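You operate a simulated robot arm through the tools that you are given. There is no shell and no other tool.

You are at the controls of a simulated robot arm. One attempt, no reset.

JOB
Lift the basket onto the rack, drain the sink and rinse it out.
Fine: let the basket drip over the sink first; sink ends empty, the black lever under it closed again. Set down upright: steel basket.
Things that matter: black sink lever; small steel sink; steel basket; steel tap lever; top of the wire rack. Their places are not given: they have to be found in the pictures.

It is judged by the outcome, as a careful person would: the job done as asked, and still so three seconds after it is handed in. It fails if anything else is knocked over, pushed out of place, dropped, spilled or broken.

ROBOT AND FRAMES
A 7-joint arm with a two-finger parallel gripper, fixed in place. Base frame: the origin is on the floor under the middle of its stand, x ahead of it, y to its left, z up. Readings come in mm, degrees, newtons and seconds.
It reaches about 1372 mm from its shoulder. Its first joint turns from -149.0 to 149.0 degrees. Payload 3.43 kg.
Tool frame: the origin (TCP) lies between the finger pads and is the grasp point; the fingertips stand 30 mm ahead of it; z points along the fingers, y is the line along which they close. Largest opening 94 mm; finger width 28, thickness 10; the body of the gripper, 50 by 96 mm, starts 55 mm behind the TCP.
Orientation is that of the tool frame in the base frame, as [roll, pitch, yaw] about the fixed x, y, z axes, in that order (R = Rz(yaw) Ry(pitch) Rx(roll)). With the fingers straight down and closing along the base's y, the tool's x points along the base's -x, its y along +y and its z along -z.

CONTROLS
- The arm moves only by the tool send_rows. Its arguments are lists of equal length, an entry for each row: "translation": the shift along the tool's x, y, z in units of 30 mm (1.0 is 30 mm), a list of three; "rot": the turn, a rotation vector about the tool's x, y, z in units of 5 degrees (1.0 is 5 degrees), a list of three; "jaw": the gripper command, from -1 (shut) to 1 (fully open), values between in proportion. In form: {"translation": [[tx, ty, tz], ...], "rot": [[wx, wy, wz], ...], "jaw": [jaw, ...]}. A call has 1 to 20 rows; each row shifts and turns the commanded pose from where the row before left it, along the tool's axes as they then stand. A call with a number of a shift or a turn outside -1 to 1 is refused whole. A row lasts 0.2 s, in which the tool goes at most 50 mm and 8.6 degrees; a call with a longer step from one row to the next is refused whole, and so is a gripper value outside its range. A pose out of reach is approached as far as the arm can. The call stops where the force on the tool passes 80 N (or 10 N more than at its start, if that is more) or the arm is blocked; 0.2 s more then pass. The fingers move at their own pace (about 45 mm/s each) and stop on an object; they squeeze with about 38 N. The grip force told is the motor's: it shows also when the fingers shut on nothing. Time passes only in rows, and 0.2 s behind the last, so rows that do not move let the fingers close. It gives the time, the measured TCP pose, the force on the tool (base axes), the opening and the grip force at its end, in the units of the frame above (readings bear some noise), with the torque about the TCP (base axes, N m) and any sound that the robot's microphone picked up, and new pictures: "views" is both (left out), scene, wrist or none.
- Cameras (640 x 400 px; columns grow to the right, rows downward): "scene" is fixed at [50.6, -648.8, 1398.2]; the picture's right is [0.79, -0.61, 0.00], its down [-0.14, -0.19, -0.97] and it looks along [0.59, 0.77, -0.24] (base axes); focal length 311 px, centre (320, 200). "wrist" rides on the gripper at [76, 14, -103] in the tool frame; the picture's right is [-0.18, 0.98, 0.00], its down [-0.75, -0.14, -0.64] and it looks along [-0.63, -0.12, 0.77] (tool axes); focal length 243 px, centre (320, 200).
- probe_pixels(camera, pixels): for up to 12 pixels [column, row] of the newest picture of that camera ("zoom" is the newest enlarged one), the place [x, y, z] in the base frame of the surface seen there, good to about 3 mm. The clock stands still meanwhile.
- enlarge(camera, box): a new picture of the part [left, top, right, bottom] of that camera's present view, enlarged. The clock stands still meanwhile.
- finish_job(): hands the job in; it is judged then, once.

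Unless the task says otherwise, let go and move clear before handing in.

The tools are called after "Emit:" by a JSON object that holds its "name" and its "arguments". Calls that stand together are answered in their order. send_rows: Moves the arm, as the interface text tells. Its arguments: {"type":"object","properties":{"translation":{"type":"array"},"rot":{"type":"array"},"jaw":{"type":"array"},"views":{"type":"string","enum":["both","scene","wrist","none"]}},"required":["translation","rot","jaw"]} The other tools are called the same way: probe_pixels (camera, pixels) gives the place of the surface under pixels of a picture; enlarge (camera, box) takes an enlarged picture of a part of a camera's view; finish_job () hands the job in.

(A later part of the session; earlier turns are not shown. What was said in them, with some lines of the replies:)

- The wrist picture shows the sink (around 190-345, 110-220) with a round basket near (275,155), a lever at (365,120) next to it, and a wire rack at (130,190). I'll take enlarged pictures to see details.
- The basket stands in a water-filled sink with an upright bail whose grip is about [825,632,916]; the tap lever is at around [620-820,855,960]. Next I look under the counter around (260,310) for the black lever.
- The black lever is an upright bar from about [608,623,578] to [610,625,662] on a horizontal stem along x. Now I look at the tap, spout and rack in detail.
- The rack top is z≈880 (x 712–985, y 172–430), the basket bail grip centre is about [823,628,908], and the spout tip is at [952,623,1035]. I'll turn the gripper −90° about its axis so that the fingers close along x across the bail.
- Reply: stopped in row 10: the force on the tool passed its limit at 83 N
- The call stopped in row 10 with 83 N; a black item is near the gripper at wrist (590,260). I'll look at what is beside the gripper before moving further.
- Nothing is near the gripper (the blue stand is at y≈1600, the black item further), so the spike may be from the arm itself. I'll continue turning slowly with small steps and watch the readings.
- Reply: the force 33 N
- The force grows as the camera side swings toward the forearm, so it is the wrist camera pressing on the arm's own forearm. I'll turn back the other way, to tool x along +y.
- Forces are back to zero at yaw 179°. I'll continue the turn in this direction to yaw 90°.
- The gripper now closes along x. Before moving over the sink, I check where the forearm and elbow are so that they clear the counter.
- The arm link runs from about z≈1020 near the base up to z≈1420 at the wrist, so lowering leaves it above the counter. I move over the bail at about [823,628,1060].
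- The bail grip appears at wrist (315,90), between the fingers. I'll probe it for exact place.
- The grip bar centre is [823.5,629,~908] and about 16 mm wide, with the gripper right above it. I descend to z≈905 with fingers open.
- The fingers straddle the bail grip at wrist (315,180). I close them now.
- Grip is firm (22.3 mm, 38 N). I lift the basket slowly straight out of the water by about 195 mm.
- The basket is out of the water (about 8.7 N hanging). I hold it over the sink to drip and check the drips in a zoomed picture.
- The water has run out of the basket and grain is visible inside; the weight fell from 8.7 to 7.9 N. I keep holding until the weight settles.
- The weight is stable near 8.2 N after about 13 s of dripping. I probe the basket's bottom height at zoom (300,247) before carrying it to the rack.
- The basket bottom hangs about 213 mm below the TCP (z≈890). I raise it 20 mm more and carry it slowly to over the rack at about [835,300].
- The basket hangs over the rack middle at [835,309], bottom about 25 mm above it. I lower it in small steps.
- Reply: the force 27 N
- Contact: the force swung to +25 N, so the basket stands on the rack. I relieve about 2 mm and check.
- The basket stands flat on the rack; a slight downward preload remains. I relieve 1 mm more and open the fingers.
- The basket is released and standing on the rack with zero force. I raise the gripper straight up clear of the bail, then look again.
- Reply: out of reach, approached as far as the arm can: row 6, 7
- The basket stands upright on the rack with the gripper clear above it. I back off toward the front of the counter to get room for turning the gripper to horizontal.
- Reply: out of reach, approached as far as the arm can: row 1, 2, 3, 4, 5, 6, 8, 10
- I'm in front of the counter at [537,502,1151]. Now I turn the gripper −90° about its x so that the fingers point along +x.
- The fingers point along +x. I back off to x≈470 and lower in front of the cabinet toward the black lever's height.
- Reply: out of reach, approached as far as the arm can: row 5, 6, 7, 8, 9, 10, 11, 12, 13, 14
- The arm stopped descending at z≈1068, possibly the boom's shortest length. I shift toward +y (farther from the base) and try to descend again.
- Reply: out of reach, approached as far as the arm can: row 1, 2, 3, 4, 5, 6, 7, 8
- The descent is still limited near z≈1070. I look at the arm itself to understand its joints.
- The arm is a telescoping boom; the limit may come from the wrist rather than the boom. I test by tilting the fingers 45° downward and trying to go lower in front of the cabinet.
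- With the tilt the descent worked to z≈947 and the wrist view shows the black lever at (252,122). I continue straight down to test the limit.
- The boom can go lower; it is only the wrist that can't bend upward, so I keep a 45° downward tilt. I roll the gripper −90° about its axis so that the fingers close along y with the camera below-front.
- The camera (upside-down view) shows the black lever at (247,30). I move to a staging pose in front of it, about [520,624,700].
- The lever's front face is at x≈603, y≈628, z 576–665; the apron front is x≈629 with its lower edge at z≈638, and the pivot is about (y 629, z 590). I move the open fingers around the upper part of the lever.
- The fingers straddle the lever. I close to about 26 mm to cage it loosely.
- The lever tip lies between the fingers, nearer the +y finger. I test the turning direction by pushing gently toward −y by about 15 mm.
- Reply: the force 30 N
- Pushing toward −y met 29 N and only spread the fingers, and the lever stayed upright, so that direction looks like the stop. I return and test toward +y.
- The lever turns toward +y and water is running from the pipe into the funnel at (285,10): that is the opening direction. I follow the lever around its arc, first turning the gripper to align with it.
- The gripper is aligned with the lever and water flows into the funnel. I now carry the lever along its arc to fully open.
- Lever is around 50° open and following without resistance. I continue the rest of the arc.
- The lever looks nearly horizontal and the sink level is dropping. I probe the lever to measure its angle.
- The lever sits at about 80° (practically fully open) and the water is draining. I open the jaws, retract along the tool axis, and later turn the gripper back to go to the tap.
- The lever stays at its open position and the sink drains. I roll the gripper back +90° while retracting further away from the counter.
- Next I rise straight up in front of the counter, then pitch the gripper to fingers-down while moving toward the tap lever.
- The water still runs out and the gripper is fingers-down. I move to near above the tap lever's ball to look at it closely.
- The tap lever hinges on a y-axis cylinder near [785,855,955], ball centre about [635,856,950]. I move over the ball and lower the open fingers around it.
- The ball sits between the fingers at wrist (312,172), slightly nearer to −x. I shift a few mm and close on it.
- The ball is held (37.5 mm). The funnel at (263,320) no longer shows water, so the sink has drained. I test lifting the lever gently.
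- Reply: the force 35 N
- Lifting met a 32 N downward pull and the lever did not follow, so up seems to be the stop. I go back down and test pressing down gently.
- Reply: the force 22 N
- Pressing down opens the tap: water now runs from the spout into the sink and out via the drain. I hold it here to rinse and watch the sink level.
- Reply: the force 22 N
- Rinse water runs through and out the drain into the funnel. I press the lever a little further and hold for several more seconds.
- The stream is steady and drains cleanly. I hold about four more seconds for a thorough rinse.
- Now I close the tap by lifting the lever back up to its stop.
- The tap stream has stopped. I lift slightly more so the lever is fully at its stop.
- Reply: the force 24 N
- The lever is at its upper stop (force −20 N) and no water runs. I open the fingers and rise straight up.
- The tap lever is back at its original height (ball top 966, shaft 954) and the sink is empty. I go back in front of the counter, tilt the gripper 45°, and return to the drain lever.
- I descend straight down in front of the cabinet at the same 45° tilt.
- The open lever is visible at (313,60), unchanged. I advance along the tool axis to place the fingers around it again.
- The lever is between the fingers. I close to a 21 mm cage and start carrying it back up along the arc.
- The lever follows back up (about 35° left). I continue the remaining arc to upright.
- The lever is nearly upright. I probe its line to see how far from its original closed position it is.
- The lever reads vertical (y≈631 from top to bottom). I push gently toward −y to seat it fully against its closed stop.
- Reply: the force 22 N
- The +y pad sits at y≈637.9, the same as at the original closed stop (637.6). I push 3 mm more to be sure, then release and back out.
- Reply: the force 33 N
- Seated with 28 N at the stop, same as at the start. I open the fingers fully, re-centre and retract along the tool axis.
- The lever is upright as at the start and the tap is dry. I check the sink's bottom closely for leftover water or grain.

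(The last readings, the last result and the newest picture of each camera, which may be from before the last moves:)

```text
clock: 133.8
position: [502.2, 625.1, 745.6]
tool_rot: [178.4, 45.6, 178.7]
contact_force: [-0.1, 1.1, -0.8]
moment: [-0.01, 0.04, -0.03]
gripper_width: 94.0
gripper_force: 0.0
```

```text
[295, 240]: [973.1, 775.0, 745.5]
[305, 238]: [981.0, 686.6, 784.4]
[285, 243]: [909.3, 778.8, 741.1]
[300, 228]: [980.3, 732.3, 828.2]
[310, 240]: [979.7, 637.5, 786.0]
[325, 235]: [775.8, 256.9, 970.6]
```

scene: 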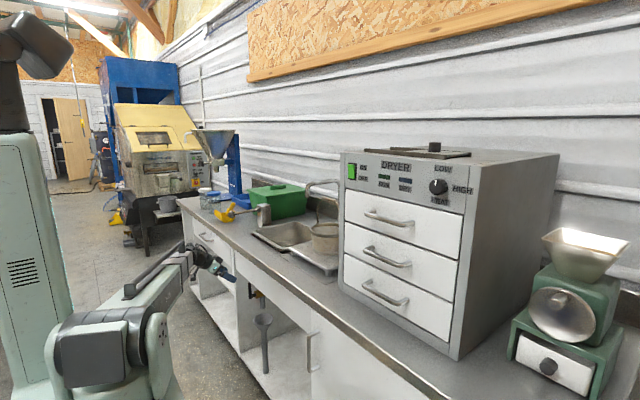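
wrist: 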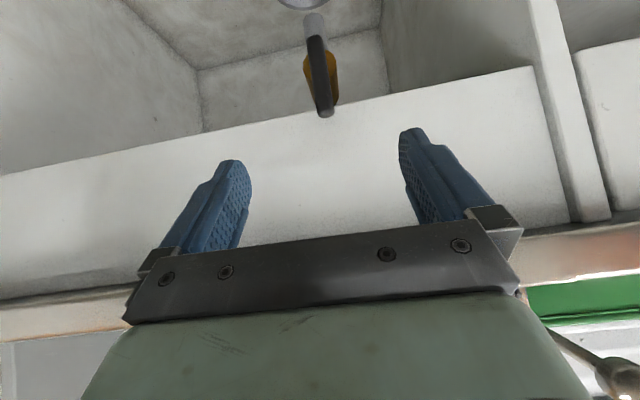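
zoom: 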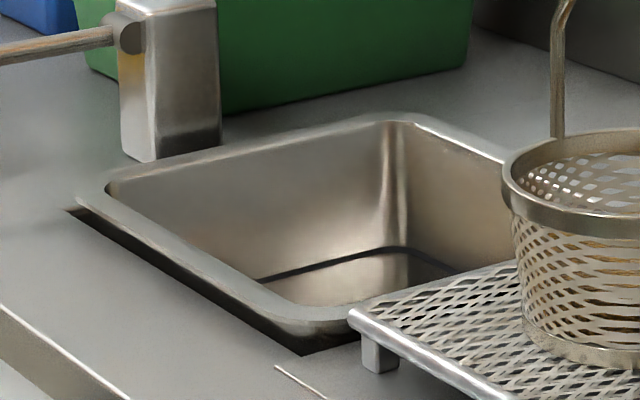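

The sink looks empty. I move up and clear of the counter, and take a last look into the sink with the wrist camera.

Emit:
{"name": "send_rows", "arguments": {"translation": [[-0.6, 0, -0.82], [-0.6, 0, -0.82], [-0.6, 0, -0.82], [-0.6, 0, -0.82], [-0.6, 0, -0.82], [-0.6, 0, -0.82], [-0.6, 0, -0.82], [-0.6, 0, -0.82], [-0.6, 0, -0.82], [-0.6, 0, -0.82], [0, 0.4, 0], [0, 0.6, 0], [0, 0.6, 0], [0, 0, 0]], "rot": [[0, 0, 0], [0, 0, 0], [0, 0, 0], [0, 0, 0], [0, 0, 0], [0, 0, 0], [0, 0, 0], [0, 0, 0], [0, 0, 0], [0, 0, 0], [0, 0, 0], [0, 0, 0], [0, 0, 0], [0, 0, 0]], "jaw": [1, 1, 1, 1, 1, 1, 1, 1, 1, 1, 1, 1, 1, 1]}}

Emit:
{"name": "enlarge", "arguments": {"camera": "wrist", "box": [100, 60, 500, 260]}}

```text
clock: 136.8
position: [451.4, 666.3, 1044.9]
tool_rot: [178.5, 45.7, 178.7]
contact_force: [-0.4, -0.1, -0.2]
moment: [-0.02, 0.03, 0.03]
gripper_width: 94.1
gripper_force: 0.1
```

scene: 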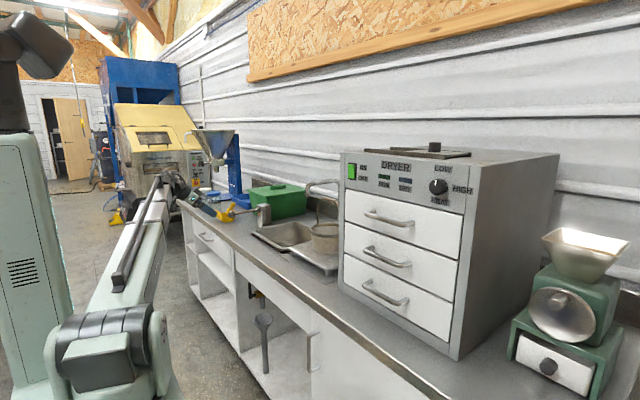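
wrist: 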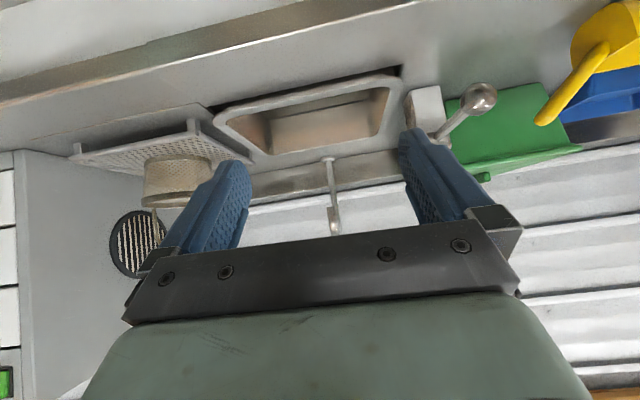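

```text
1.60 times, centred on (300, 160) of wrist
```

zoom: 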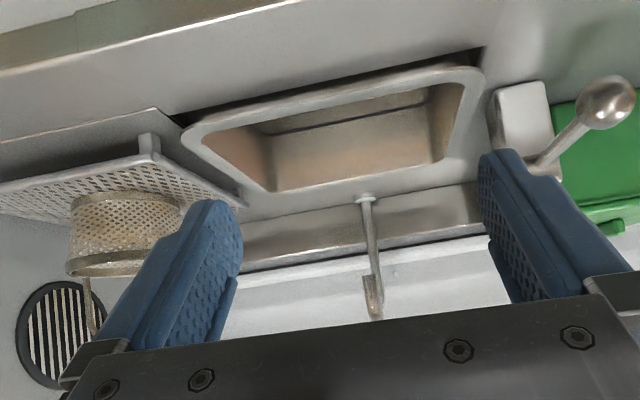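

Everything looks in place from here; for certainty about the sink's floor I turn the fingers down and look from above in front of the sink.

Emit:
{"name": "send_rows", "arguments": {"translation": [[0, 0, 0], [0, 0, 0], [0, 0, 0], [0, 0, 0], [0, 0, 0], [0, 0, 0], [0, 0, 0], [0, 0, 0], [0, 0, 0], [-0.8, 0, -0.3], [-0.8, 0, -0.3], [-0.8, 0, -0.3], [-0.8, 0, -0.3], [-0.8, 0, 0], [-0.8, 0, 0], [-0.8, 0, 0], [0, 0, 0]], "rot": [[0, 1, 0], [0, 1, 0], [0, 1, 0], [0, 1, 0], [0, 1, 0], [0, 1, 0], [0, 1, 0], [0, 1, 0], [0, 0.9, 0], [0, 0, 0], [0, 0, 0], [0, 0, 0], [0, 0, 0], [0, 0, 0], [0, 0, 0], [0, 0, 0], [0, 0, 0]], "jaw": [1, 1, 1, 1, 1, 1, 1, 1, 1, 1, 1, 1, 1, 1, 1, 1, 1]}}

Emit:
{"name": "enlarge", "arguments": {"camera": "scene", "box": [220, 170, 350, 330]}}

```text
clock: 140.4
position: [617.3, 666.2, 1085.4]
tool_rot: [178.9, 1.0, 180.0]
contact_force: [0.3, -0.4, -0.2]
moment: [0.02, -0.01, 0.0]
gripper_width: 94.0
gripper_force: 0.0
```

scene: 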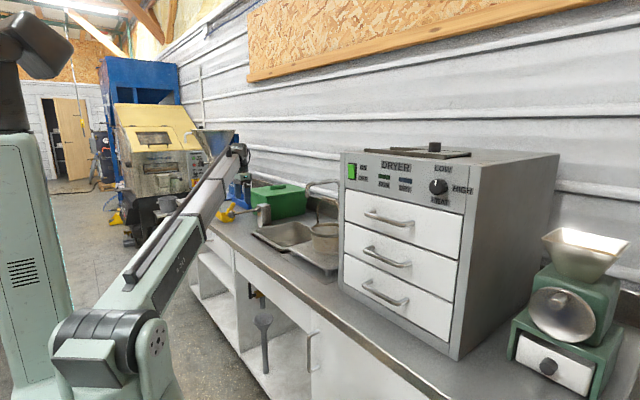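
wrist: 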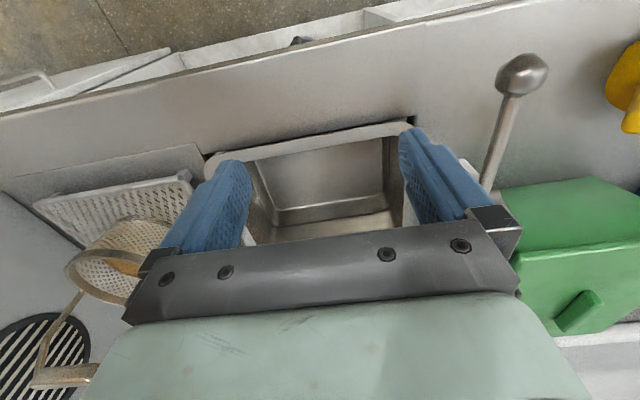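

```text
2.50 times, centred on (285, 250) of scene
```

zoom: 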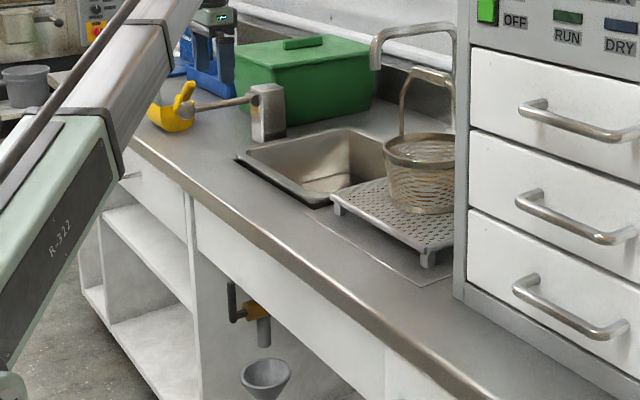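

The wrist view into the sink (330,185) shows bare steel. I probe the sink floor for its height to confirm there is no water surface.

Emit:
{"name": "probe_pixels", "arguments": {"camera": "wrist", "pixels": [[320, 185], [300, 195], [350, 180], [330, 215], [290, 175], [360, 200]]}}

Emit:
{"name": "enlarge", "arguments": {"camera": "wrist", "box": [230, 110, 430, 250]}}

```text
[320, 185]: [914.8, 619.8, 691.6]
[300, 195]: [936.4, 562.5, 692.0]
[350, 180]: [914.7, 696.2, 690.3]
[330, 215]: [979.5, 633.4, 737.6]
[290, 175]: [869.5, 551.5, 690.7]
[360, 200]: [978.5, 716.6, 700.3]
```

```text
2.86 times, centred on (330, 180) of wrist
```

zoom: 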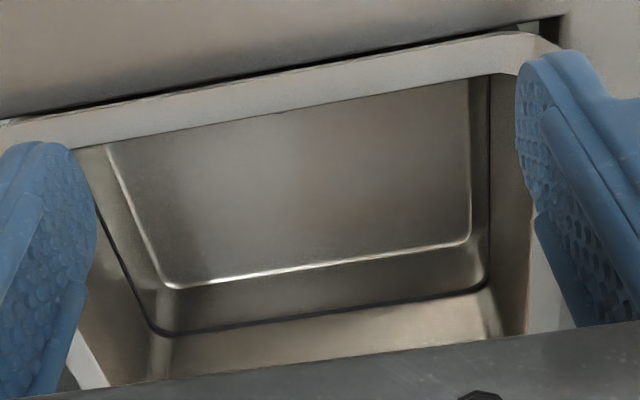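

The sink floor reads 691 mm bare steel with no water. The basket stands upright on the rack, the tap is off with its lever at its stop, and the black lever is upright against its closed stop. The gripper is open and clear of everything, so I hand the job in.

Emit:
{"name": "finish_job", "arguments": {}}

```text
The job is handed in.
```

The job is handed in. The basket is on the rack, and the sink has been drained, rinsed and left empty.

- **Basket:** it hung over the sink for about 13 seconds until its weight settled. It now stands upright on the rack with the grain still inside.
- **Sink:** after draining, I ran the tap for about 12 seconds with the drain open. The last look showed bare steel on the sink floor and no water.
- **Tap lever:** it is back up against its closed stop, and no water runs.
- **Black sink lever:** it is upright again, pushed against the same stop it rested on at the start.

Early on, the wrist camera pressed against the arm's own forearm while I turned the gripper, and that move stopped at 83 N. I turned it the other way, and nothing else was touched. The gripper is open and clear of everything.
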